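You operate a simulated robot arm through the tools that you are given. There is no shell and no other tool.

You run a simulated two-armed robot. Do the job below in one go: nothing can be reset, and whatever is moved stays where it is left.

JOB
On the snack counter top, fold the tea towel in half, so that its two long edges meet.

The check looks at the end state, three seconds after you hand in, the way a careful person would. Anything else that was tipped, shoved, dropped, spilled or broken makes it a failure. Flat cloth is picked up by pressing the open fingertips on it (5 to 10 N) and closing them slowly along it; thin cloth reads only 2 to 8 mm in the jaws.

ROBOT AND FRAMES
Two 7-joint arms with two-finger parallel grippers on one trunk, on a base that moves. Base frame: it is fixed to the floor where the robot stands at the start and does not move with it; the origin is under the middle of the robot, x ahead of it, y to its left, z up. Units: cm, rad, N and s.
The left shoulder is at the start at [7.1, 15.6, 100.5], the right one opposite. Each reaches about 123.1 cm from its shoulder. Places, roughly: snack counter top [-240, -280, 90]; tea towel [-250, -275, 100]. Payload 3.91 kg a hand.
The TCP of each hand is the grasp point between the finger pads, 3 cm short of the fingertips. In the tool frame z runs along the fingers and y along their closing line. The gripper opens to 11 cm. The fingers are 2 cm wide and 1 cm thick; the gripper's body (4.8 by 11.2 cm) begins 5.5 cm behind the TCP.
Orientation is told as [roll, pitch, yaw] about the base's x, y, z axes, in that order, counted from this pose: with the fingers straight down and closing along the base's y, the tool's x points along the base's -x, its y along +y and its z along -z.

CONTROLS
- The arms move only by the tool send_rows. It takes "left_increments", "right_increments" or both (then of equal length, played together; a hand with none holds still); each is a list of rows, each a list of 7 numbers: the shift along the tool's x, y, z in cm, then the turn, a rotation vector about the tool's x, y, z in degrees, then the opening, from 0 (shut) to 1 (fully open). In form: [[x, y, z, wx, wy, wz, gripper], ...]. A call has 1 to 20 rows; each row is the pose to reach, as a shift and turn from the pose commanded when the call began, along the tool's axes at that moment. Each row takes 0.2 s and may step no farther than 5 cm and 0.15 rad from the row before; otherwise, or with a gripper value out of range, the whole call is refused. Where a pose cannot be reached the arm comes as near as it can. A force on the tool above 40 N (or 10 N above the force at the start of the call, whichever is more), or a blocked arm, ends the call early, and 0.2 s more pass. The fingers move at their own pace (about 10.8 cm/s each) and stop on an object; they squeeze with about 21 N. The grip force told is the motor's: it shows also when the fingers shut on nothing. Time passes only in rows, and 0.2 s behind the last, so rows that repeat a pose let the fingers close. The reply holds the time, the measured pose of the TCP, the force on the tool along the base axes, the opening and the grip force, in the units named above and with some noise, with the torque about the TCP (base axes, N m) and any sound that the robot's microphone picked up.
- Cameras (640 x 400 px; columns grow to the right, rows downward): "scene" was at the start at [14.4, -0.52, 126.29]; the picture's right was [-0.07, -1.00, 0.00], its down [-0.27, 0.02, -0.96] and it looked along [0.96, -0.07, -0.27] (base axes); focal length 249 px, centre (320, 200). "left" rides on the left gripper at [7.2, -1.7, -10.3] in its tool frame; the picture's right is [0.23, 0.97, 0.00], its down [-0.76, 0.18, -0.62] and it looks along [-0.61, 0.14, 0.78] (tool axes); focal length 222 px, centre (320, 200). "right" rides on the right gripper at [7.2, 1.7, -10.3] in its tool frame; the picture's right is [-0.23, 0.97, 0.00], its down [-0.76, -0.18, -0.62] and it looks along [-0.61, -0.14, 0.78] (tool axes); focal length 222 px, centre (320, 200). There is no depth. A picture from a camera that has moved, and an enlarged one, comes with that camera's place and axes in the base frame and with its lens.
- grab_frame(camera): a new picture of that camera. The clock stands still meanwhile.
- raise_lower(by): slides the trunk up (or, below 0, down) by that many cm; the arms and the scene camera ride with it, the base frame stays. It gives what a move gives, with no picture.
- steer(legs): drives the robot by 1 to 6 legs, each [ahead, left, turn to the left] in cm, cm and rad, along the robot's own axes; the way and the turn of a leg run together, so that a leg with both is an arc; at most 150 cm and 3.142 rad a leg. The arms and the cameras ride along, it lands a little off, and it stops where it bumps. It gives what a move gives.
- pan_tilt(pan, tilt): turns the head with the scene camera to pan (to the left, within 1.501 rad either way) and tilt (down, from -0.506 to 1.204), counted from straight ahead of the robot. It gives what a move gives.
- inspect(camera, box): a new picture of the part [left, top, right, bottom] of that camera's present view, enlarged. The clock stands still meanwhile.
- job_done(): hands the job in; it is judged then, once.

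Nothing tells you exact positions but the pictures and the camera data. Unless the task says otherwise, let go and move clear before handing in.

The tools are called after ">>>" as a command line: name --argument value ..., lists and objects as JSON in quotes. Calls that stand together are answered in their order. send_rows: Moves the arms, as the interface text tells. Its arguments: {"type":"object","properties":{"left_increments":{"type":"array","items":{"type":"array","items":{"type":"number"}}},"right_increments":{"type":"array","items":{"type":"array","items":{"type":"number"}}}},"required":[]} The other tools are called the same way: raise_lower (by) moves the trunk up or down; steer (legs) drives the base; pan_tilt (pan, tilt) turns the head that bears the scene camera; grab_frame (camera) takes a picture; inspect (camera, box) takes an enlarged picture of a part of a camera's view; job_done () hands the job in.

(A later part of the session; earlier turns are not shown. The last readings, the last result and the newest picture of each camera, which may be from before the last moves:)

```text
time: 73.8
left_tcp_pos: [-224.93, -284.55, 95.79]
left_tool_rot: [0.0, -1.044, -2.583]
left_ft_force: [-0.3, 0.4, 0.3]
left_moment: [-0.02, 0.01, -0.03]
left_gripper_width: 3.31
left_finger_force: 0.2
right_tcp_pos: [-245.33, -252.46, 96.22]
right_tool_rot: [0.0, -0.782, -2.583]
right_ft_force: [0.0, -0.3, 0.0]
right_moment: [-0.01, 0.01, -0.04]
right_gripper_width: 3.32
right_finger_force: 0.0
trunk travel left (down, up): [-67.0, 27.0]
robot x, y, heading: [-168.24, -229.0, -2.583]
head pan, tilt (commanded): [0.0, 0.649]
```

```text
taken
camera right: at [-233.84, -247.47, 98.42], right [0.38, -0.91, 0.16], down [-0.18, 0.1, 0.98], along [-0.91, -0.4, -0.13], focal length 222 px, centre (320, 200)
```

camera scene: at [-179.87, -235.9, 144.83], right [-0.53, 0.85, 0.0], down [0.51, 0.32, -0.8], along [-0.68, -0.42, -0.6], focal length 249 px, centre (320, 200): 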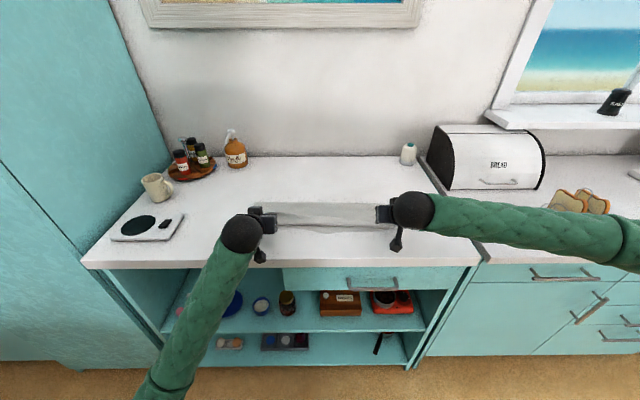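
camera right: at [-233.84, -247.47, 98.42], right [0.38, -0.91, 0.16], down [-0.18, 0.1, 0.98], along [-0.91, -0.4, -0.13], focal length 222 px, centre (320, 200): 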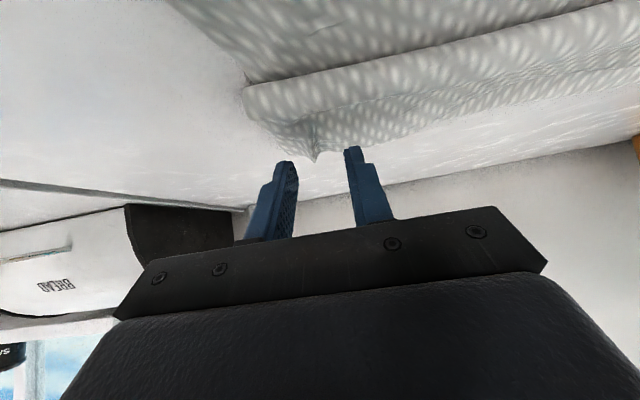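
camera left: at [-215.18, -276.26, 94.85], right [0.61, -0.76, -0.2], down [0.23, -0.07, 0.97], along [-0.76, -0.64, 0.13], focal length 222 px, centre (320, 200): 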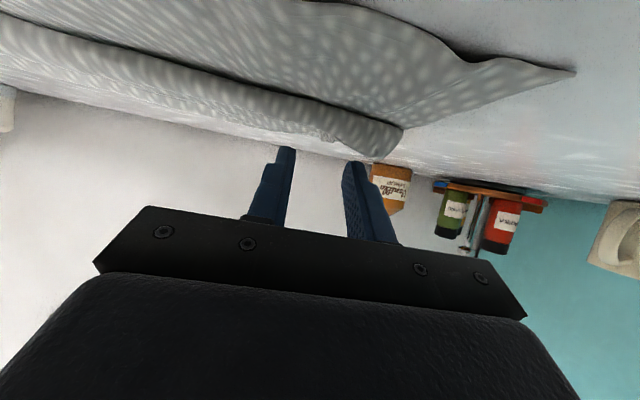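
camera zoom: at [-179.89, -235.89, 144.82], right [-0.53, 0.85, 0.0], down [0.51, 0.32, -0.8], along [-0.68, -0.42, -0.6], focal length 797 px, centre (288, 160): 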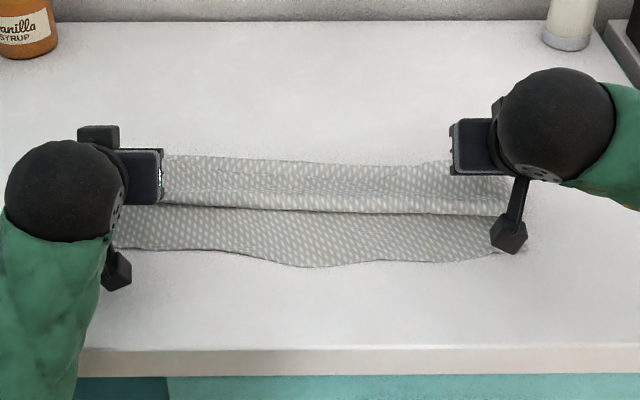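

After release the edge flap lay back over the fold rather than unrolling forward. I'll draw the hands up and back and look at the exact state.

>>> send_rows --left_increments '[[0, 0, -3, 0, 0, 0, 0.3], [-2, 0, -6, 0, 0, 0, 0.3], [-5, 0, -9, 0, 0, 0, 0.3], [-8, 0, -12, 0, 0, 0, 0.3], [-11, 0, -14, 0, 0, 0, 0.3], [-11, 0, -14, 0, 0, 0, 0.3]]' --right_increments '[[0, 0, -3, 0, 0, 0, 0.3], [-2, 0, -6, 0, 0, 0, 0.3], [-5, 0, -9, 0, 0, 0, 0.3], [-8, 0, -12, 0, 0, 0, 0.3], [-8, 0, -15, 0, 0, 0, 0.3], [-8, 0, -15, 0, 0, 0, 0.3]]'

>>> grab_frame --camera "scene"

>>> inspect --camera "scene" --box '[230, 150, 430, 275]'

```text
time: 75.2
left_tcp_pos: [-219.41, -281.34, 112.39]
left_tool_rot: [-0.001, -1.043, -2.581]
left_ft_force: [-0.3, -0.1, -0.7]
left_moment: [0.0, 0.01, -0.03]
left_gripper_width: 3.33
left_finger_force: 0.0
right_tcp_pos: [-240.96, -249.78, 112.63]
right_tool_rot: [0.001, -0.782, -2.583]
right_ft_force: [0.0, -0.7, 0.4]
right_moment: [0.04, 0.0, -0.01]
right_gripper_width: 3.29
right_finger_force: 0.0
trunk travel left (down, up): [-67.0, 27.0]
robot x, y, heading: [-168.35, -228.95, -2.58]
head pan, tilt (commanded): [0.0, 0.649]
```

```text
taken
camera scene: at [-179.89, -235.94, 144.82], right [-0.53, 0.85, 0.0], down [0.51, 0.32, -0.8], along [-0.67, -0.42, -0.61], focal length 249 px, centre (320, 200)
```

scene: 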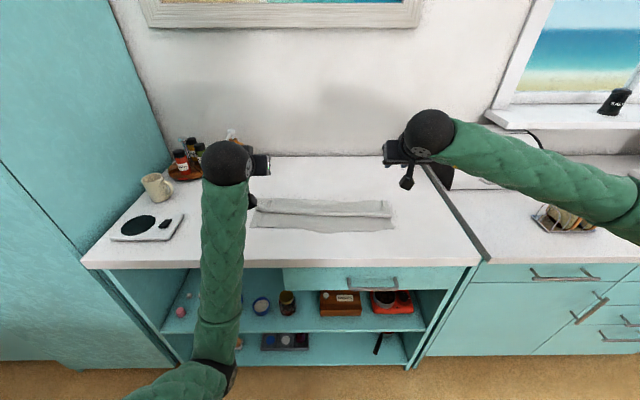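

```text
3.20 times, centred on (330, 212) of scene
camera zoom: at [-179.89, -235.94, 144.82], right [-0.53, 0.85, 0.0], down [0.51, 0.32, -0.8], along [-0.67, -0.42, -0.61], focal length 797 px, centre (288, 160)
```

zoom: 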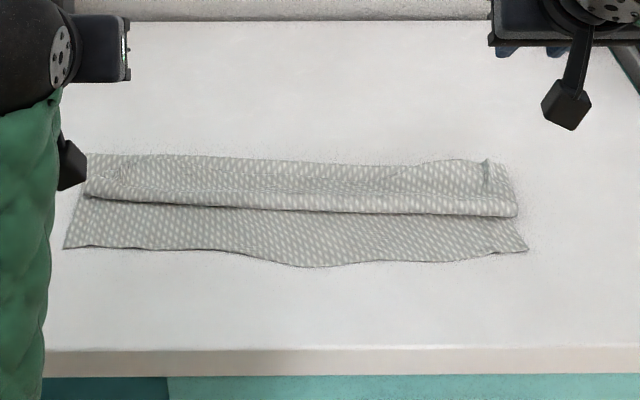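

The towel is now in a flattened Z: the front half is flat, the rear half folded over to f≈338, and its last ~7 cm lies rolled back on top. I'll straighten the hands above the towel and use the wrist cameras to measure this precisely.

>>> send_rows --left_increments '[[-0.9, -0.5, -0.5, 0, 7.5, 0, 0.3], [-1.75, -1, -1, 0, 15, 0, 0.3], [-2.6, -1.5, -1.5, 0, 22.5, 0, 0.3], [-3.5, -2, -2, 0, 30, 0, 0.3], [-4.3, -2.5, -2.5, 0, 37.5, 0, 0.3], [-5.2, -3, -3, 0, 45, 0, 0.3], [-6, -3.5, -3.5, 0, 52.5, 0, 0.3], [-6.9, -4, -4, 0, 59.8, 0, 0.3], [-6.9, -4, -4, 0, 59.8, 0, 0.3]]' --right_increments '[[-0.7, 0, -0.7, 0, 5.6, 0, 0.3], [-1.4, 0, -1.4, 0, 11.2, 0, 0.3], [-2.1, 0, -2.1, 0, 16.8, 0, 0.3], [-2.8, 0, -2.8, 0, 22.4, 0, 0.3], [-3.5, 0, -3.5, 0, 28, 0, 0.3], [-4.2, 0, -4.2, 0, 33.6, 0, 0.3], [-4.9, 0, -4.9, 0, 39.2, 0, 0.3], [-5.64, 0, -5.68, 0, 44.8, 0, 0.3], [-5.64, 0, -5.68, 0, 44.8, 0, 0.3]]'

>>> grab_frame --camera "left"

>>> grab_frame --camera "right"

>>> inspect --camera "scene" --box '[240, 180, 410, 250]'

```text
time: 77.2
left_tcp_pos: [-238.03, -297.82, 102.53]
left_tool_rot: [0.016, -0.031, -2.586]
left_ft_force: [0.1, -0.9, -0.5]
left_moment: [-0.01, 0.02, -0.01]
left_gripper_width: 3.31
left_finger_force: 0.1
left hand out of reach, approached as far as the arm can: row 3, 4, 5, 6, 7, 8, 9
right_tcp_pos: [-241.39, -249.86, 120.35]
right_tool_rot: [0.0, 0.001, -2.583]
right_ft_force: [-0.7, 0.1, -0.2]
right_moment: [0.04, -0.02, 0.02]
right_gripper_width: 3.31
right_finger_force: 0.0
trunk travel left (down, up): [-67.0, 27.0]
robot x, y, heading: [-168.34, -228.56, -2.583]
head pan, tilt (commanded): [0.0, 0.649]
```

```text
taken
camera left: at [-232.53, -292.25, 112.71], right [0.71, -0.71, 0.01], down [-0.54, -0.54, 0.65], along [-0.45, -0.46, -0.76], focal length 222 px, centre (320, 200)
```

left: 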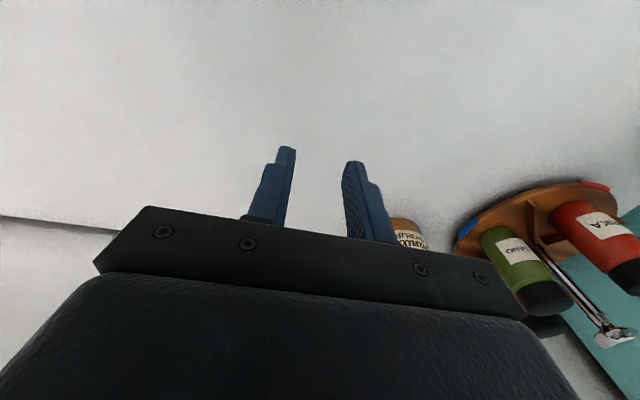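

```text
taken
camera right: at [-234.26, -247.63, 130.73], right [0.32, -0.95, 0.0], down [-0.74, -0.25, 0.62], along [-0.59, -0.2, -0.78], focal length 222 px, centre (320, 200)
```

right: 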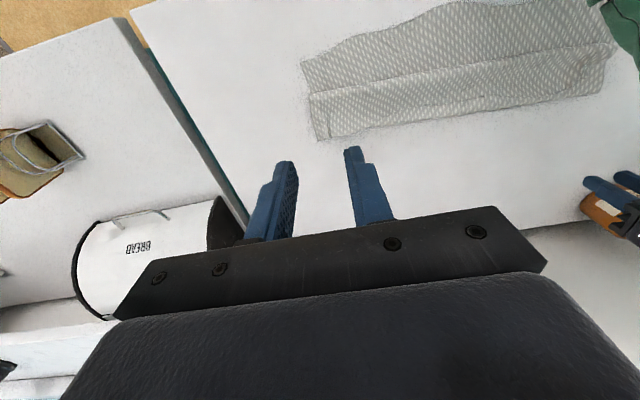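

```text
3.76 times, centred on (325, 215) of scene
camera zoom: at [-179.89, -235.97, 144.81], right [-0.53, 0.85, 0.0], down [0.51, 0.32, -0.8], along [-0.67, -0.42, -0.61], focal length 938 px, centre (301, 144)
```

zoom: 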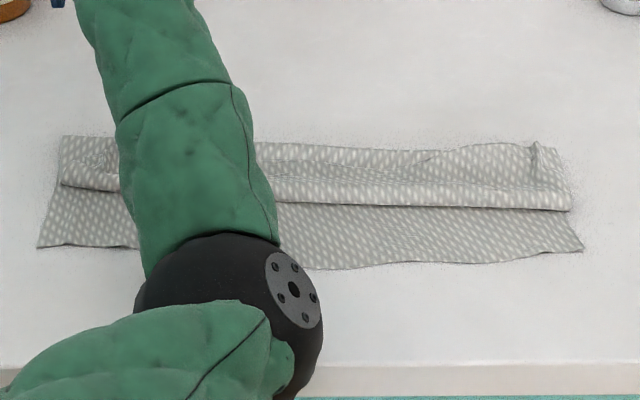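

The left arm hit a joint limit while straightening and swung its hand out to the left-back with the elbow low; nothing is touched (no forces). Let me look at the whole picture before moving it.

>>> grab_frame --camera "scene"

```text
taken
camera scene: at [-179.89, -235.97, 144.81], right [-0.53, 0.85, 0.0], down [0.51, 0.32, -0.8], along [-0.67, -0.42, -0.61], focal length 249 px, centre (320, 200)
```

scene: 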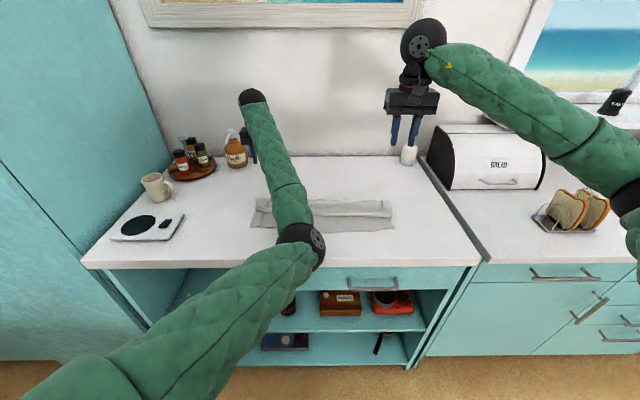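

The left elbow has swung inward and low. I'll lift the left hand up and away from the pump bottle to get the arm back to a comfortable posture.

>>> send_rows --left_increments '[[0.5, -0.6, -3.5, 0, 0, 0, 0.3], [1, -1.2, -7, 0, 0, 0, 0.3], [2, -1.8, -10.5, 0, 0, 0, 0.3], [3, -2.4, -14, 0, 0, 0, 0.3], [4, -3, -17.5, 0, 0, 0, 0.3], [5, -3.6, -21, 0, 0, 0, 0.3], [6, -4.2, -24.5, 0, 0, 0, 0.3], [7, -5, -28, 0, 0, 0, 0.3]]'

>>> grab_frame --camera "scene"

```text
time: 79.0
left_tcp_pos: [-241.91, -300.5, 129.3]
left_tool_rot: [0.001, 0.0, -2.583]
left_ft_force: [1.1, -0.4, 0.3]
left_moment: [-0.01, 0.03, 0.01]
left_gripper_width: 3.3
left_finger_force: 0.2
left hand out of reach, approached as far as the arm can: row 1, 2, 3, 4, 5, 6, 7, 8
right_tcp_pos: [-241.35, -249.66, 120.39]
right_tool_rot: [0.001, 0.0, -2.583]
right_ft_force: [0.5, 0.8, 0.3]
right_moment: [-0.04, -0.03, 0.02]
right_gripper_width: 3.32
right_finger_force: 0.1
trunk travel left (down, up): [-67.0, 27.0]
robot x, y, heading: [-168.3, -228.65, -2.583]
head pan, tilt (commanded): [0.0, 0.649]
```

```text
taken
camera scene: at [-179.84, -235.82, 144.82], right [-0.53, 0.85, 0.0], down [0.51, 0.32, -0.8], along [-0.68, -0.42, -0.6], focal length 249 px, centre (320, 200)
```

scene: 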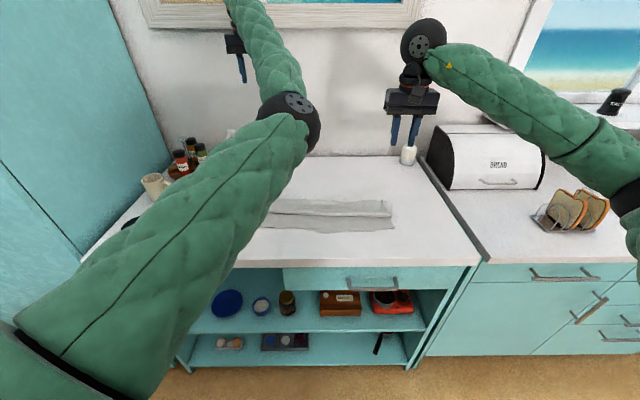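

The left elbow is still inside. I'll try moving that hand left and up, toward the posture it had at the start.

>>> send_rows --left_increments '[[0, 2, -2, 0, 0, 0, 0.3], [0, 4, -4, 0, 0, 0, 0.3], [0, 6, -6, 0, 0, 0, 0.3], [0, 8, -8, 0, 0, 0, 0.3], [0.5, 10, -10, 0, 0, 0, 0.3], [1, 12, -12, 0, 0, 0, 0.3], [1.5, 14, -14, 0, 0, 0, 0.3], [2, 16, -16, 0, 0, 0, 0.3]]'

>>> grab_frame --camera "scene"

```text
time: 80.8
left_tcp_pos: [-231.43, -312.72, 145.09]
left_tool_rot: [0.0, 0.0, -2.583]
left_ft_force: [0.4, 0.3, 0.4]
left_moment: [0.02, 0.01, 0.0]
left_gripper_width: 3.29
left_finger_force: 0.0
right_tcp_pos: [-241.3, -249.79, 120.34]
right_tool_rot: [0.0, -0.001, -2.584]
right_ft_force: [0.4, -0.3, 0.0]
right_moment: [-0.04, 0.0, 0.02]
right_gripper_width: 3.29
right_finger_force: 0.0
trunk travel left (down, up): [-67.0, 27.0]
robot x, y, heading: [-168.11, -228.54, -2.585]
head pan, tilt (commanded): [0.0, 0.649]
```

```text
taken
camera scene: at [-179.8, -235.92, 144.83], right [-0.53, 0.85, 0.0], down [0.51, 0.32, -0.8], along [-0.68, -0.42, -0.6], focal length 249 px, centre (320, 200)
```

scene: 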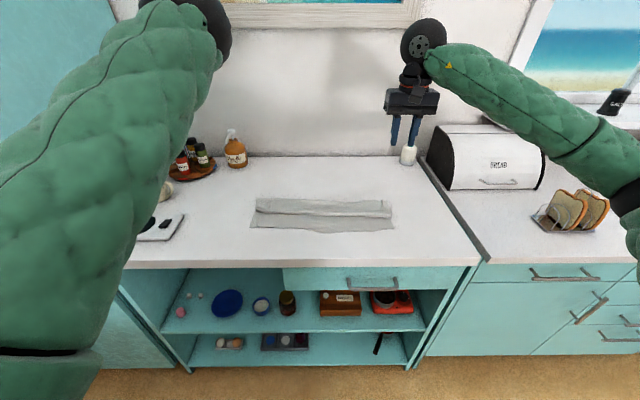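

That worked. Now bring the left hand back toward me to its earlier hover spot.

>>> send_rows --left_increments '[[2, 0, 0, 0, 0, 0, 0.3], [4, 0, 0, 0, 0, 0, 0.3], [6, 0, 0, 0, 0, 0, 0.3], [8, 0, 1, 0, 0, 0, 0.3], [10, 0, 3, 0, 0, 0, 0.3], [12, 0, 5, 0, 0, 0, 0.3], [14, 0, 7, 0, 0, 0, 0.3], [16, 0, 9, 0, 0, 0, 0.3]]'

>>> grab_frame --camera "scene"

```text
time: 82.6
left_tcp_pos: [-217.42, -308.79, 136.73]
left_tool_rot: [0.001, 0.0, -2.584]
left_ft_force: [0.4, 0.0, 0.0]
left_moment: [0.0, 0.0, 0.02]
left_gripper_width: 3.3
left_finger_force: 0.0
left hand out of reach, approached as far as the arm can: row 6, 7, 8
right_tcp_pos: [-241.32, -249.7, 120.34]
right_tool_rot: [-0.001, -0.001, -2.583]
right_ft_force: [0.1, 0.4, -0.3]
right_moment: [0.02, -0.01, 0.02]
right_gripper_width: 3.31
right_finger_force: 0.1
trunk travel left (down, up): [-67.0, 27.0]
robot x, y, heading: [-168.16, -228.52, -2.584]
head pan, tilt (commanded): [0.0, 0.649]
```

```text
taken
camera scene: at [-179.91, -235.94, 144.82], right [-0.53, 0.85, 0.0], down [0.51, 0.32, -0.8], along [-0.68, -0.42, -0.61], focal length 249 px, centre (320, 200)
```

scene: 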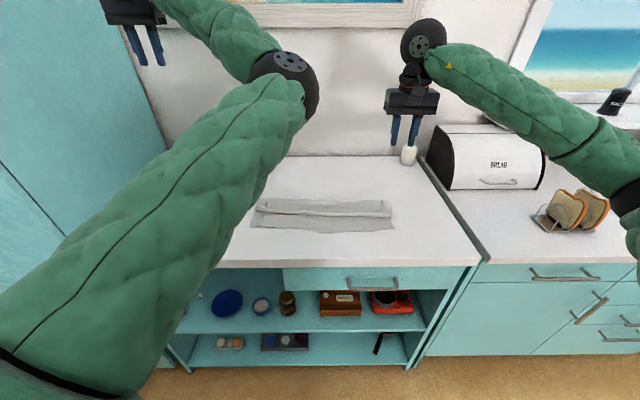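

The left elbow still points inward. I'll tilt that hand forward here, well above everything, since it was un-tilting at close range that flipped the elbow.

>>> send_rows --left_increments '[[0, 0, 0, 0, -7, 0, 0.3], [0, 0, 0, 0, -14, 0, 0.3], [0, 0, 0, 0, -21, 0, 0.3], [0, 0, 0, 0, -28, 0, 0.3], [0, 0, 0, 0, -35, 0, 0.3], [0, 0, 0, 0, -42, 0, 0.3], [0, 0, 0, 0, -49, 0, 0.3], [0, 0, 0, 0, -56, 0, 0.3], [0, 0, 0, 0, -63, 0, 0.3], [0, 0, 0, 0, -63, 0, 0.3]]'

>>> grab_frame --camera "scene"

```text
time: 84.8
left_tcp_pos: [-217.77, -308.93, 136.71]
left_tool_rot: [0.002, -1.101, -2.583]
left_ft_force: [0.7, 0.1, 0.4]
left_moment: [0.0, 0.05, -0.03]
left_gripper_width: 3.32
left_finger_force: 0.0
right_tcp_pos: [-241.43, -249.83, 120.24]
right_tool_rot: [0.0, 0.0, -2.583]
right_ft_force: [-0.1, -0.1, 0.1]
right_moment: [0.03, 0.02, 0.0]
right_gripper_width: 3.34
right_finger_force: 0.1
trunk travel left (down, up): [-67.0, 27.0]
robot x, y, heading: [-168.11, -228.79, -2.581]
head pan, tilt (commanded): [0.0, 0.649]
```

```text
taken
camera scene: at [-179.9, -235.88, 144.83], right [-0.53, 0.85, 0.0], down [0.51, 0.32, -0.8], along [-0.68, -0.42, -0.6], focal length 249 px, centre (320, 200)
```

scene: 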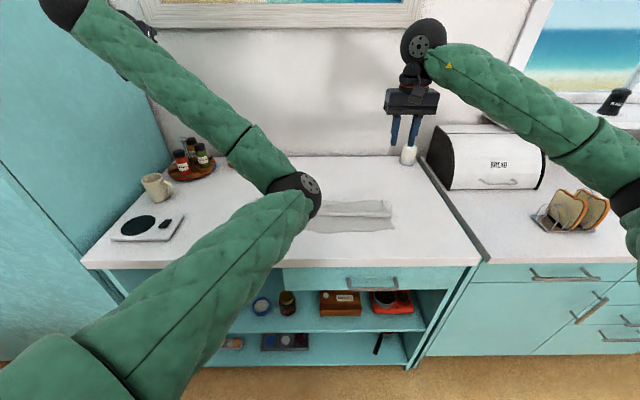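

The elbow is still inside. I'll raise the trunk 25 cm so I can reconfigure the left arm in free air, with nothing near it.

>>> raise_lower --by 25

>>> send_rows --left_increments '[[2.9, -2.7, -0.15, 0, 0, 0, 0.3], [5.8, -5.4, -0.3, 0, 0, 0, 0.3], [8.7, -8.1, -0.45, 0, 0, 0, 0.3], [11.6, -10.8, -0.6, 0, 0, 0, 0.3], [14.5, -13.5, -0.75, 0, 0, 0, 0.3], [17.4, -16.2, -0.9, 0, 0, 0, 0.3], [20.3, -18.9, -1.05, 0, 0, 0, 0.3], [23.2, -21.6, -1.2, 0, 0, 0, 0.3], [26.1, -24.3, -1.3, 0, 0, 0, 0.3]]'

>>> grab_frame --camera "scene"

```text
time: 87.4
left_tcp_pos: [-217.76, -308.97, 161.78]
left_tool_rot: [0.0, -1.1, -2.583]
left_ft_force: [0.7, 0.0, -1.0]
left_moment: [0.05, 0.03, 0.0]
left_gripper_width: 3.31
left_finger_force: 0.0
right_tcp_pos: [-241.35, -249.79, 145.33]
right_tool_rot: [0.001, 0.0, -2.584]
right_ft_force: [-0.5, -0.7, 0.2]
right_moment: [-0.01, 0.03, 0.0]
right_gripper_width: 3.28
right_finger_force: 0.0
trunk travel left (down, up): [-92.0, 2.0]
robot x, y, heading: [-168.09, -228.92, -2.587]
head pan, tilt (commanded): [0.0, 0.649]
```

```text
time: 89.1
left_tcp_pos: [-217.23, -289.45, 154.13]
left_tool_rot: [0.103, -1.255, -2.632]
left_ft_force: [0.8, -0.5, 0.2]
left_moment: [0.01, 0.0, 0.02]
left_gripper_width: 3.31
left_finger_force: 0.1
right_tcp_pos: [-241.38, -249.72, 145.24]
right_tool_rot: [0.0, -0.002, -2.581]
right_ft_force: [0.1, 0.0, 0.0]
right_moment: [-0.03, -0.02, 0.02]
right_gripper_width: 3.29
right_finger_force: 0.1
trunk travel left (down, up): [-92.0, 2.0]
robot x, y, heading: [-168.17, -228.33, -2.585]
head pan, tilt (commanded): [0.0, 0.649]
stopped in row 8 (left hand): the arm was blocked; the commanded pose is now the measured one
```

```text
taken
camera scene: at [-179.89, -235.88, 169.83], right [-0.53, 0.85, 0.0], down [0.51, 0.32, -0.8], along [-0.68, -0.42, -0.6], focal length 249 px, centre (320, 200)
```

scene: 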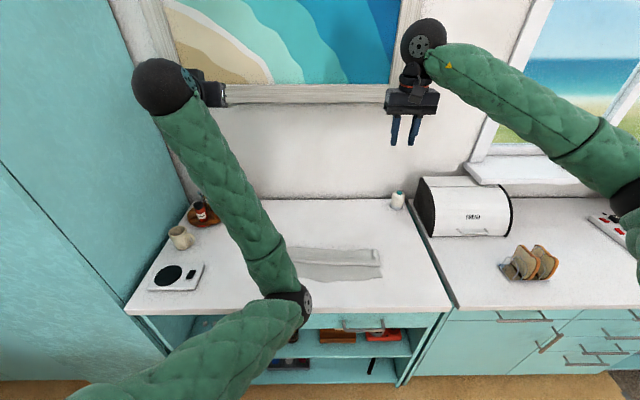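

The left arm got blocked (probably against itself) with the elbow low. In this free space I'll yaw the tilted left hand to point rightward, which draws the elbow outward.

>>> send_rows --left_increments '[[0, 0, 0, 7, 0, 2.3, 0.3], [0, 0, 0, 14, 0, 4.6, 0.3], [0, 0, 0, 21, 0, 6.9, 0.3], [0, 0, 0, 28, 0, 9.2, 0.3], [0, 0, 0, 35, 0, 11.5, 0.3], [0, 0, 0, 42, 0, 13.8, 0.3], [0, 0, 0, 49, 0, 16.1, 0.3], [0, 0, 0, 56, 0, 18.4, 0.3]]'

>>> grab_frame --camera "scene"

```text
time: 90.9
left_tcp_pos: [-217.3, -289.37, 153.91]
left_tool_rot: [0.05, -1.228, 2.671]
left_ft_force: [0.3, -0.4, -0.9]
left_moment: [0.01, 0.04, -0.02]
left_gripper_width: 3.31
left_finger_force: 0.1
right_tcp_pos: [-241.41, -249.9, 145.42]
right_tool_rot: [-0.002, 0.001, -2.583]
right_ft_force: [0.8, 0.4, -0.1]
right_moment: [0.05, 0.01, -0.05]
right_gripper_width: 3.28
right_finger_force: 0.0
trunk travel left (down, up): [-92.0, 2.0]
robot x, y, heading: [-168.1, -228.83, -2.584]
head pan, tilt (commanded): [0.0, 0.649]
```

```text
taken
camera scene: at [-179.88, -236.04, 169.82], right [-0.53, 0.85, 0.0], down [0.51, 0.32, -0.8], along [-0.68, -0.42, -0.61], focal length 249 px, centre (320, 200)
```

scene: 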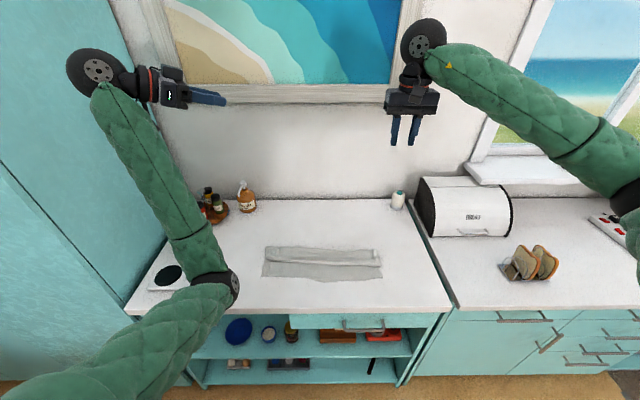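

That moved the elbow outward. Now I'll turn the fingers down in this yawed orientation.

>>> send_rows --left_increments '[[0, 0, 0, 0, 8, 0, 0.3], [0, 0, 0, 0, 16, 0, 0.3], [0, 0, 0, 0, 24, 0, 0.3], [0, 0, 0, 0, 32, 0, 0.3], [0, 0, 0, 0, 40, 0, 0.3], [0, 0, 0, 0, 48, 0, 0.3], [0, 0, 0, 0, 56, 0, 0.3], [0, 0, 0, 0, 64, 0, 0.3], [0, 0, 0, 0, 70, 0, 0.3]]'

>>> grab_frame --camera "scene"

```text
time: 92.9
left_tcp_pos: [-217.29, -289.23, 153.97]
left_tool_rot: [0.018, -0.006, 2.724]
left_ft_force: [0.0, 0.4, -0.3]
left_moment: [0.0, 0.03, -0.02]
left_gripper_width: 3.28
left_finger_force: 0.1
right_tcp_pos: [-241.42, -249.75, 145.37]
right_tool_rot: [0.001, 0.001, -2.583]
right_ft_force: [0.0, -0.6, 0.0]
right_moment: [-0.02, -0.02, -0.01]
right_gripper_width: 3.3
right_finger_force: 0.1
trunk travel left (down, up): [-92.0, 2.0]
robot x, y, heading: [-167.82, -228.65, -2.584]
head pan, tilt (commanded): [0.0, 0.649]
```

```text
taken
camera scene: at [-179.94, -235.8, 169.81], right [-0.53, 0.85, 0.0], down [0.51, 0.32, -0.8], along [-0.67, -0.42, -0.6], focal length 249 px, centre (320, 200)
```

scene: 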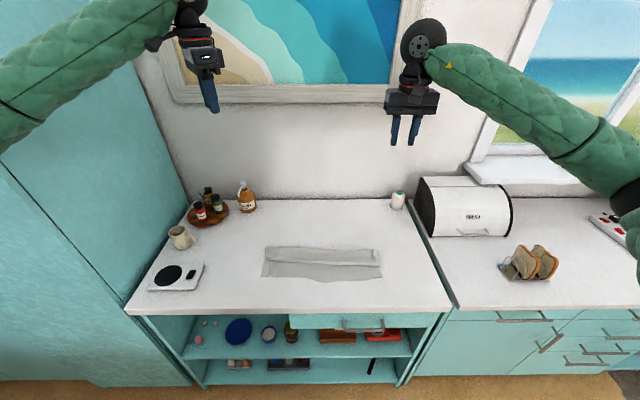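

The left arm is back to an elbow-out posture. Now I'll yaw it back to square and study the towel from this higher view.

>>> send_rows --left_increments '[[0, 0, 0, 0, 0, -8, 0.3], [0, 0, 0, 0, 0, -16, 0.3], [0, 0, 0, 0, 0, -24, 0.3], [0, 0, 0, 0, 0, -32, 0.3], [0, 0, 0, 0, 0, -40, 0.3], [0, 0, 0, 0, 0, -48, 0.3], [0, 0, 0, 0, 0, -55.9, 0.3], [0, 0, 0, 0, 0, -55.9, 0.3]]'

>>> grab_frame --camera "scene"

>>> inspect --camera "scene" --box '[250, 230, 400, 300]'

```text
time: 94.7
left_tcp_pos: [-217.19, -289.38, 154.03]
left_tool_rot: [0.006, -0.019, -2.586]
left_ft_force: [-0.6, -0.5, -0.2]
left_moment: [0.04, 0.0, 0.0]
left_gripper_width: 3.29
left_finger_force: 0.0
right_tcp_pos: [-241.42, -249.82, 145.47]
right_tool_rot: [-0.001, 0.0, -2.582]
right_ft_force: [-0.4, 0.0, 0.1]
right_moment: [0.0, -0.04, 0.01]
right_gripper_width: 3.3
right_finger_force: 0.0
trunk travel left (down, up): [-92.0, 2.0]
robot x, y, heading: [-167.96, -228.31, -2.578]
head pan, tilt (commanded): [0.0, 0.649]
```

```text
taken
camera scene: at [-179.92, -235.91, 169.82], right [-0.53, 0.85, 0.0], down [0.51, 0.32, -0.8], along [-0.68, -0.42, -0.61], focal length 249 px, centre (320, 200)
```

scene: 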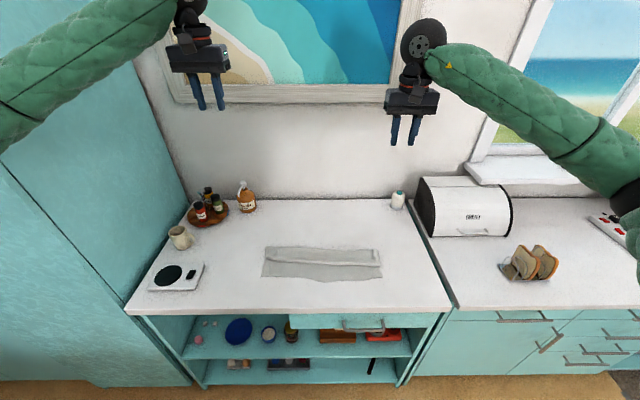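

```text
4.27 times, centred on (325, 265) of scene
camera zoom: at [-179.92, -235.91, 169.82], right [-0.53, 0.85, 0.0], down [0.51, 0.32, -0.8], along [-0.68, -0.42, -0.61], focal length 1063 px, centre (299, -77)
```

zoom: 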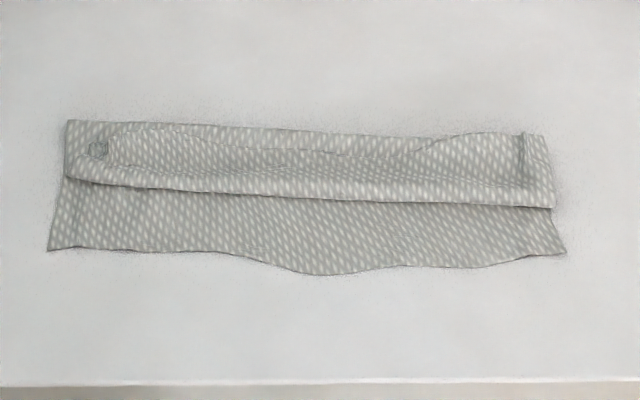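

The higher view shows the Z shape clearly: front edge at f≈334, nose of the fold at f≈338-341, rolled-back flap edge near f≈345, fold line f≈347-348. Let me zoom on both ends of the flap to plan re-gripping its edge.

>>> inspect --camera "scene" --box '[258, 240, 322, 280]'

>>> inspect --camera "scene" --box '[325, 240, 389, 280]'

>>> grab_frame --camera "right"

>>> grab_frame --camera "left"

```text
10.00 times, centred on (290, 260) of scene
camera zoom: at [-179.92, -235.91, 169.82], right [-0.53, 0.85, 0.0], down [0.51, 0.32, -0.8], along [-0.68, -0.42, -0.61], focal length 2492 px, centre (620, -400)
```

zoom: 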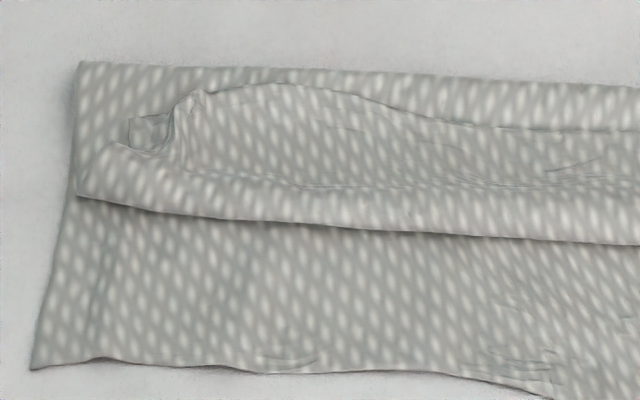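

```text
10.00 times, centred on (357, 260) of scene
camera zoom: at [-179.92, -235.91, 169.82], right [-0.53, 0.85, 0.0], down [0.51, 0.32, -0.8], along [-0.68, -0.42, -0.61], focal length 2492 px, centre (-50, -400)
```

zoom: 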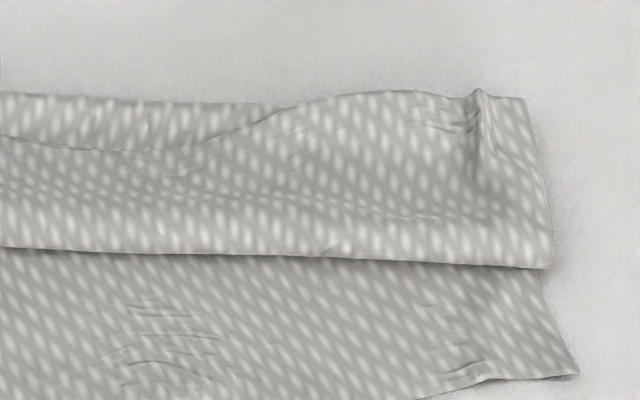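

```text
taken
camera right: at [-234.29, -247.56, 155.73], right [0.32, -0.95, 0.0], down [-0.74, -0.25, 0.62], along [-0.59, -0.2, -0.78], focal length 222 px, centre (320, 200)
```

right: 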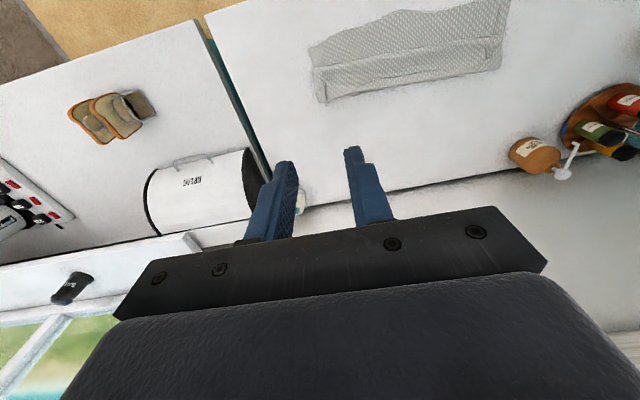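

```text
taken
camera left: at [-211.9, -283.8, 164.4], right [0.71, -0.71, 0.0], down [-0.54, -0.54, 0.64], along [-0.45, -0.45, -0.77], focal length 222 px, centre (320, 200)
```

left: 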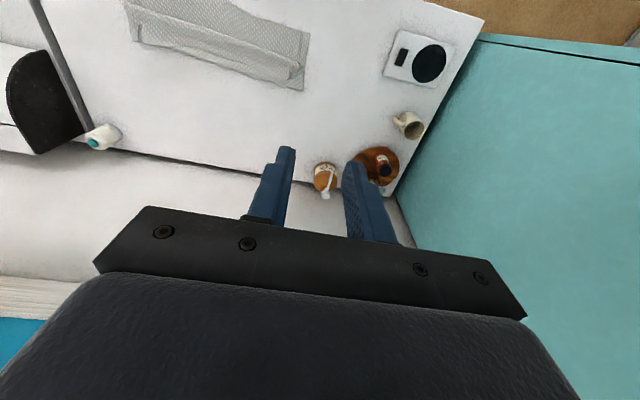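

I have what I need: the flap edge is at f≈346.5 near l=120 and l=84. I'll bring both hands down to hover above those two points, fingers vertical.

>>> send_rows --left_increments '[[-0.63, -0.74, 3.5, 0, 0.1, 0, 0.3], [-1.26, -1.49, 7, 0, 0.2, 0, 0.3], [-1.89, -2.23, 10.5, 0, 0.3, 0, 0.3], [-2.51, -2.97, 14, 0, 0.4, 0, 0.3], [-3.14, -3.71, 17.5, 0, 0.5, 0, 0.3], [-3.77, -4.46, 21, 0, 0.6, 0, 0.3], [-4.4, -5.2, 24.5, 0, 0.7, 0, 0.3], [-5.03, -5.94, 28, 0, 0.8, 0, 0.3], [-5.66, -6.69, 31.5, 0, 0.9, 0, 0.3], [-6.29, -7.43, 35, 0, 1.0, 0, 0.3], [-6.91, -8.17, 38.5, 0, 1.1, 0, 0.3], [-7.54, -8.91, 42, 0, 1.1, 0, 0.3], [-8.17, -9.66, 45.5, 0, 1.1, 0, 0.3], [-8.8, -10.4, 49, 0, 1.1, 0, 0.3], [-8.8, -10.4, 49, 0, 1.1, 0, 0.3]]' --right_increments '[[-0.67, 0, 2.89, 0, 0, 0, 0.3], [-1.34, 0, 5.77, 0, 0, 0, 0.3], [-2.01, 0, 8.66, 0, 0, 0, 0.3], [-2.69, 0, 11.5, 0, 0, 0, 0.3], [-3.36, 0, 14.4, 0, 0, 0, 0.3], [-4.03, 0, 17.3, 0, 0, 0, 0.3], [-4.7, -0.1, 20.2, 0, 0, 0, 0.3], [-5.37, -0.1, 23.1, 0, 0, 0, 0.3], [-6.04, -0.1, 26, 0, 0, 0, 0.3], [-6.71, -0.1, 28.9, 0, 0, 0, 0.3], [-7.39, -0.1, 31.7, 0, 0, 0, 0.3], [-8.06, -0.1, 34.6, 0, 0, 0, 0.3], [-8.73, -0.1, 37.5, 0, 0, 0, 0.3], [-9.4, -0.1, 40.4, 0, 0, 0, 0.3], [-9.4, -0.1, 40.4, 0, 0, 0, 0.3]]'

>>> grab_frame --camera "scene"

>>> grab_frame --camera "left"

>>> grab_frame --camera "right"

```text
time: 97.9
left_tcp_pos: [-230.99, -286.13, 105.08]
left_tool_rot: [0.004, -0.001, -2.587]
left_ft_force: [1.2, 0.3, 0.5]
left_moment: [-0.03, 0.0, -0.01]
left_gripper_width: 3.3
left_finger_force: 0.1
right_tcp_pos: [-249.26, -254.76, 105.11]
right_tool_rot: [-0.001, 0.0, -2.583]
right_ft_force: [0.7, 0.5, -0.2]
right_moment: [0.01, 0.03, 0.01]
right_gripper_width: 3.28
right_finger_force: 0.1
trunk travel left (down, up): [-92.0, 2.0]
robot x, y, heading: [-168.17, -229.11, -2.583]
head pan, tilt (commanded): [0.0, 0.649]
```

```text
taken
camera scene: at [-179.81, -235.87, 169.84], right [-0.53, 0.85, 0.0], down [0.51, 0.32, -0.8], along [-0.68, -0.42, -0.6], focal length 249 px, centre (320, 200)
```

scene: 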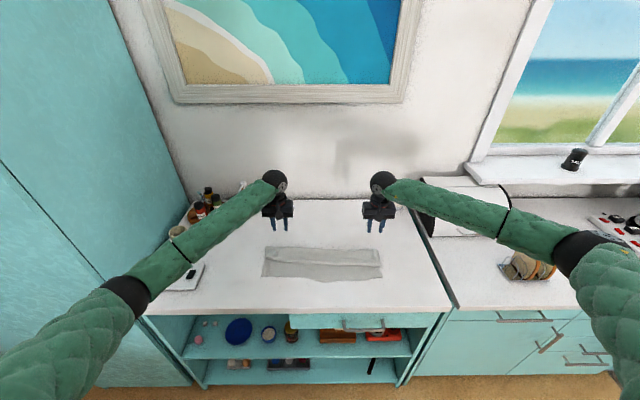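

```text
taken
camera left: at [-225.79, -280.63, 115.58], right [0.71, -0.71, 0.0], down [-0.55, -0.55, 0.62], along [-0.44, -0.44, -0.78], focal length 222 px, centre (320, 200)
```

left: 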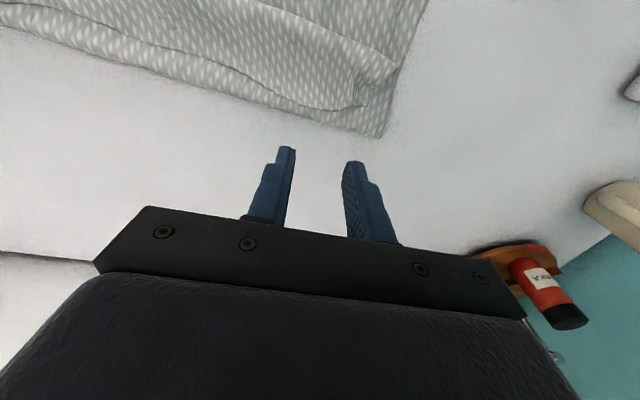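

```text
taken
camera right: at [-242.2, -252.49, 115.56], right [0.32, -0.95, 0.0], down [-0.74, -0.25, 0.62], along [-0.59, -0.2, -0.78], focal length 222 px, centre (320, 200)
```

right: 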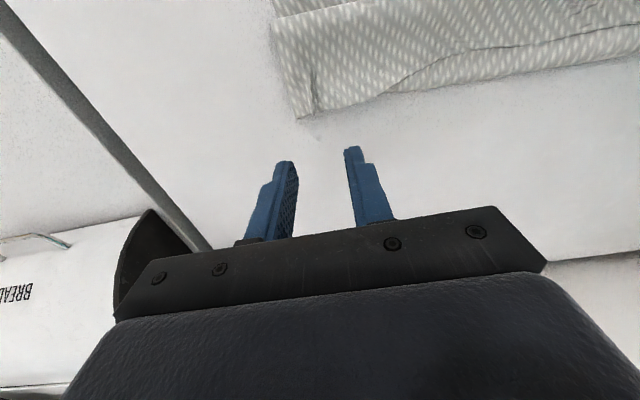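

Good posture and reach. I'll zoom the wrist views to place the fingers relative to the flap edge.

>>> inspect --camera "left" --box '[200, 0, 440, 150]'

>>> inspect --camera "right" --box '[200, 0, 440, 150]'

```text
2.67 times, centred on (320, 75) of left
camera zoom: at [-225.79, -280.63, 115.58], right [0.71, -0.71, 0.0], down [-0.55, -0.55, 0.62], along [-0.44, -0.44, -0.78], focal length 592 px, centre (320, 533)
```

zoom: 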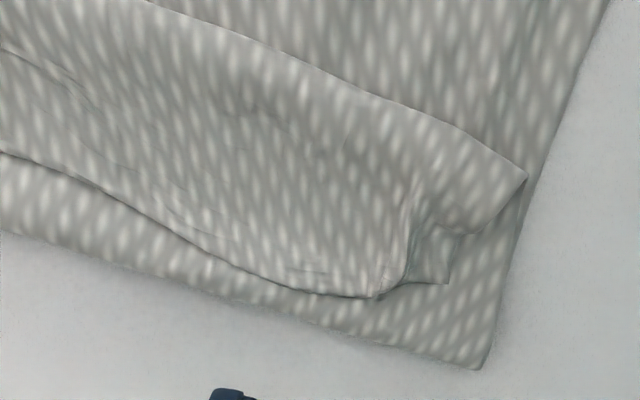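

```text
2.67 times, centred on (320, 75) of right
camera zoom: at [-242.2, -252.49, 115.56], right [0.32, -0.95, 0.0], down [-0.74, -0.25, 0.62], along [-0.59, -0.2, -0.78], focal length 592 px, centre (320, 533)
```

zoom: 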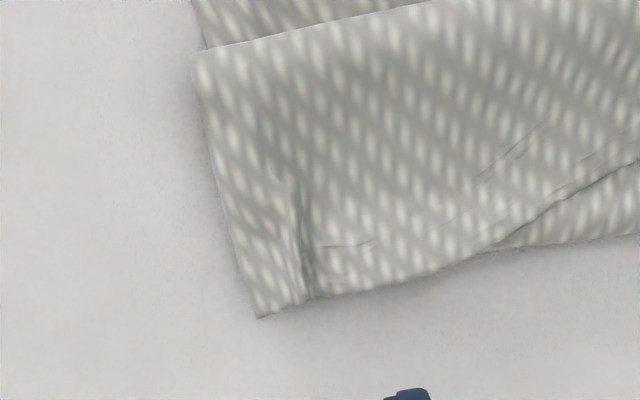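

Flap edges are located: I'll shift so the fingers overlap the flap edge by about 1.3 cm (the right pair straddling the leftover ridge) and go down to just above the cloth.

>>> send_rows --left_increments '[[0.5, -0.3, 3, 0, 0, 0, 0.3], [0.95, -0.6, 6, 0, 0, 0, 0.3], [0.95, -0.6, 8.5, 0, 0, 0, 0.3], [0.95, -0.6, 9.8, 0, 0, 0, 0.3], [0.95, -0.6, 9.8, 0, 0, 0, 0.3]]' --right_increments '[[0.25, 0.05, 3, 0, 0, 0, 0.3], [0.5, 0.1, 6, 0, 0, 0, 0.3], [0.5, 0.1, 8.5, 0, 0, 0, 0.3], [0.5, 0.1, 9.8, 0, 0, 0, 0.3], [0.5, 0.1, 9.8, 0, 0, 0, 0.3]]'

>>> inspect --camera "left" --box '[200, 60, 440, 260]'

>>> inspect --camera "right" --box '[200, 60, 440, 260]'

```text
time: 99.1
left_tcp_pos: [-230.43, -284.98, 95.66]
left_tool_rot: [0.007, 0.001, -2.586]
left_ft_force: [0.4, -0.4, -0.1]
left_moment: [0.0, -0.02, 0.02]
left_gripper_width: 3.28
left_finger_force: 0.1
right_tcp_pos: [-249.04, -254.53, 95.08]
right_tool_rot: [0.0, 0.001, -2.585]
right_ft_force: [0.5, -0.3, 0.2]
right_moment: [0.01, -0.02, 0.03]
right_gripper_width: 3.3
right_finger_force: 0.1
trunk travel left (down, up): [-92.0, 2.0]
robot x, y, heading: [-168.39, -228.67, -2.582]
head pan, tilt (commanded): [0.0, 0.649]
```

```text
2.00 times, centred on (320, 160) of left
camera zoom: at [-225.29, -279.47, 106.0], right [0.71, -0.71, 0.0], down [-0.55, -0.55, 0.62], along [-0.44, -0.44, -0.78], focal length 444 px, centre (320, 280)
```

zoom: 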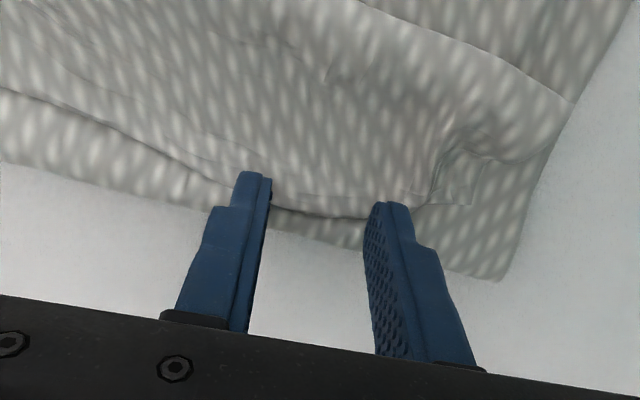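

```text
2.00 times, centred on (320, 160) of right
camera zoom: at [-241.96, -252.31, 105.43], right [0.32, -0.95, 0.0], down [-0.74, -0.25, 0.62], along [-0.59, -0.2, -0.78], focal length 444 px, centre (320, 280)
```

zoom: 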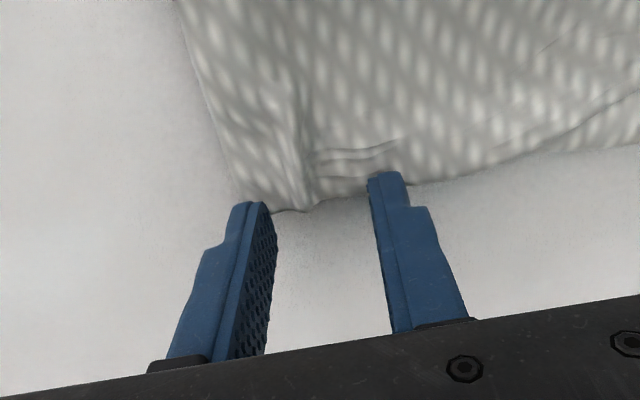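

Alignment is good (overlap about 1.5 cm left, 1 cm right). I'll lower gently to light contact.

>>> send_rows --left_increments '[[0, 0, 0.4, 0, 0, 0, 0.3], [0, 0, 0.8, 0, 0, 0, 0.3], [0, 0, 0.9, 0, 0, 0, 0.3]]' --right_increments '[[0.2, 0, 0.15, 0, 0, 0, 0.3], [0.25, 0, 0.3, 0, 0, 0, 0.3], [0.25, 0, 0.4, 0, 0, 0, 0.3]]'

```text
time: 99.9
left_tcp_pos: [-230.58, -284.82, 94.46]
left_tool_rot: [0.005, 0.001, -2.588]
left_ft_force: [-0.2, 0.4, -0.4]
left_moment: [0.0, 0.0, 0.01]
left_gripper_width: 3.31
left_finger_force: 0.0
right_tcp_pos: [-248.75, -254.56, 94.81]
right_tool_rot: [0.001, 0.0, -2.58]
right_ft_force: [-0.1, -0.2, 0.3]
right_moment: [-0.01, 0.0, -0.05]
right_gripper_width: 3.31
right_finger_force: 0.1
trunk travel left (down, up): [-92.0, 2.0]
robot x, y, heading: [-167.99, -229.09, -2.582]
head pan, tilt (commanded): [0.0, 0.649]
```

>>> send_rows --left_increments '[[0, 0, 0.1, 0, 0, 0, 0.3], [0, 0, 0.2, 0, 0, 0, 0.3]]' --right_increments '[[0, 0, 0.2, 0, 0, 0, 0.3], [0, 0, 0.4, 0, 0, 0, 0.3]]'

```text
time: 100.5
left_tcp_pos: [-230.44, -284.9, 94.35]
left_tool_rot: [0.001, -0.001, -2.586]
left_ft_force: [0.3, 0.1, 1.0]
left_moment: [0.03, 0.02, 0.0]
left_gripper_width: 3.29
left_finger_force: 0.1
right_tcp_pos: [-248.69, -254.38, 94.45]
right_tool_rot: [0.0, -0.002, -2.583]
right_ft_force: [0.3, 0.3, 0.1]
right_moment: [-0.01, -0.01, -0.03]
right_gripper_width: 3.28
right_finger_force: 0.0
trunk travel left (down, up): [-92.0, 2.0]
robot x, y, heading: [-168.28, -228.56, -2.582]
head pan, tilt (commanded): [0.0, 0.649]
```

Still only grazing (left 1 N, right 0). A little lower.

>>> send_rows --left_increments '[[0, 0, 0.06, 0, 0, 0, 0.3], [0, 0, 0.1, 0, 0, 0, 0.3]]' --right_increments '[[0, 0, 0.15, 0, 0, 0, 0.3], [0, 0, 0.3, 0, 0, 0, 0.3]]'

```text
time: 101.1
left_tcp_pos: [-230.5, -284.91, 94.28]
left_tool_rot: [0.005, -0.002, -2.589]
left_ft_force: [-1.1, 0.2, 2.4]
left_moment: [0.03, 0.04, 0.02]
left_gripper_width: 3.3
left_finger_force: 0.1
right_tcp_pos: [-248.76, -254.38, 94.15]
right_tool_rot: [-0.001, -0.002, -2.582]
right_ft_force: [-1.1, 0.0, 12.0]
right_moment: [0.14, 0.02, 0.04]
right_gripper_width: 3.29
right_finger_force: 0.0
trunk travel left (down, up): [-92.0, 2.0]
robot x, y, heading: [-168.22, -228.66, -2.585]
head pan, tilt (commanded): [0.0, 0.649]
```

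Left 2.4 N, right 12 N: trim both to about 5 N, then close slowly.

>>> send_rows --left_increments '[[0, 0, 0.05, 0, 0, 0, 0.3], [0, -0.03, 0.05, 0, 0, 0, 0.275], [0, -0.06, 0.05, 0, 0, 0, 0.25], [0, -0.1, 0.05, 0, 0, 0, 0.225], [0, -0.13, 0.05, 0, 0, 0, 0.2], [0, -0.16, 0.05, 0, 0, 0, 0.175], [0, -0.2, 0.05, 0, 0, 0, 0.15], [0, -0.23, 0.05, 0, 0, 0, 0.125], [0, -0.26, 0.05, 0, 0, 0, 0.1], [0, -0.3, 0.05, 0, 0, 0, 0.075], [0, -0.33, 0.05, 0, 0, 0, 0.05], [0, -0.36, 0.05, 0, 0, 0, 0.025], [0, -0.4, 0.05, 0, 0, 0, 0.0], [0, -0.4, 0.05, 0, 0, 0, 0.0], [0, -0.4, 0.05, 0, 0, 0, 0.0], [0, -0.4, 0.05, 0, 0, 0, 0.0]]' --right_increments '[[0, 0, -0.1, 0, 0, 0, 0.3], [0, 0.03, -0.1, 0, 0, 0, 0.275], [0, 0.06, -0.1, 0, 0, 0, 0.25], [0, 0.1, -0.1, 0, 0, 0, 0.225], [0, 0.13, -0.1, 0, 0, 0, 0.2], [0, 0.16, -0.1, 0, 0, 0, 0.175], [0, 0.2, -0.1, 0, 0, 0, 0.15], [0, 0.23, -0.1, 0, 0, 0, 0.125], [0, 0.26, -0.1, 0, 0, 0, 0.1], [0, 0.3, -0.1, 0, 0, 0, 0.075], [0, 0.33, -0.1, 0, 0, 0, 0.05], [0, 0.36, -0.1, 0, 0, 0, 0.025], [0, 0.4, -0.1, 0, 0, 0, 0.0], [0, 0.4, -0.1, 0, 0, 0, 0.0], [0, 0.4, -0.1, 0, 0, 0, 0.0], [0, 0.4, -0.1, 0, 0, 0, 0.0]]'

>>> inspect --camera "left" --box '[200, 60, 440, 260]'

>>> inspect --camera "right" --box '[200, 60, 440, 260]'

>>> inspect --camera "scene" --box '[250, 230, 400, 300]'

```text
time: 104.5
left_tcp_pos: [-230.52, -284.53, 94.27]
left_tool_rot: [0.003, -0.001, -2.587]
left_ft_force: [1.9, -3.2, 14.9]
left_moment: [-0.05, -0.07, 0.0]
left_gripper_width: 0.67
left_finger_force: 20.9
right_tcp_pos: [-248.31, -254.63, 94.33]
right_tool_rot: [0.0, -0.002, -2.583]
right_ft_force: [-0.3, 0.0, 6.5]
right_moment: [0.03, 0.01, 0.0]
right_gripper_width: 0.22
right_finger_force: 21.0
trunk travel left (down, up): [-92.0, 2.0]
robot x, y, heading: [-168.23, -228.79, -2.579]
head pan, tilt (commanded): [0.0, 0.649]
```

```text
2.00 times, centred on (320, 160) of left
camera zoom: at [-225.35, -279.01, 104.72], right [0.71, -0.71, 0.0], down [-0.55, -0.55, 0.63], along [-0.44, -0.44, -0.78], focal length 444 px, centre (320, 280)
```

zoom: 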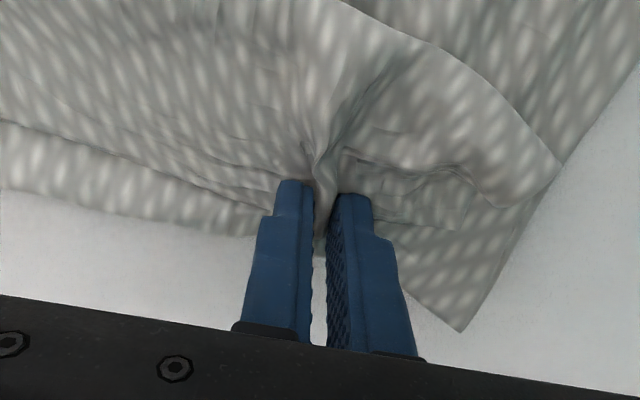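

```text
2.00 times, centred on (320, 160) of right
camera zoom: at [-241.29, -252.39, 104.65], right [0.32, -0.95, 0.0], down [-0.74, -0.25, 0.62], along [-0.59, -0.2, -0.78], focal length 444 px, centre (320, 280)
```

zoom: 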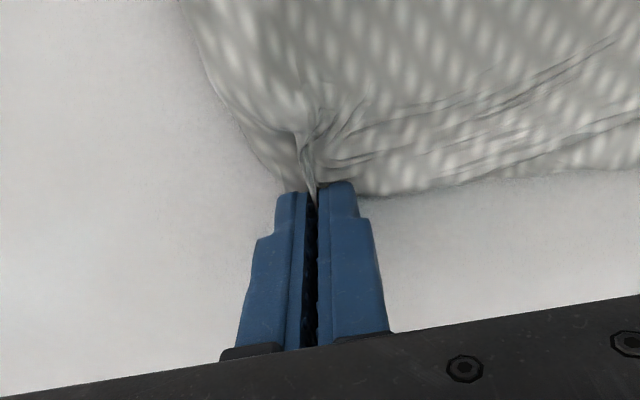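

```text
4.27 times, centred on (325, 265) of scene
camera zoom: at [-179.73, -235.81, 169.85], right [-0.53, 0.85, 0.0], down [0.51, 0.32, -0.8], along [-0.68, -0.42, -0.6], focal length 1063 px, centre (299, -77)
```

zoom: 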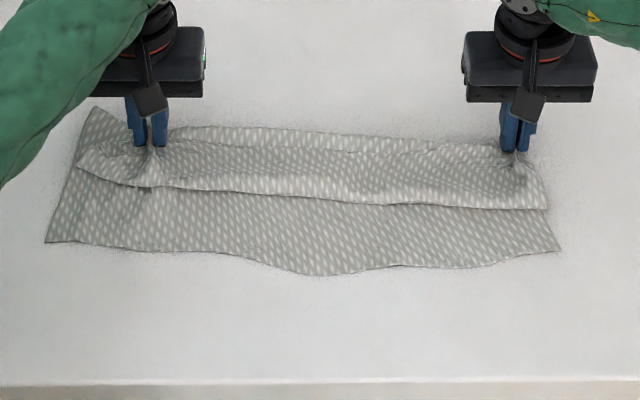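

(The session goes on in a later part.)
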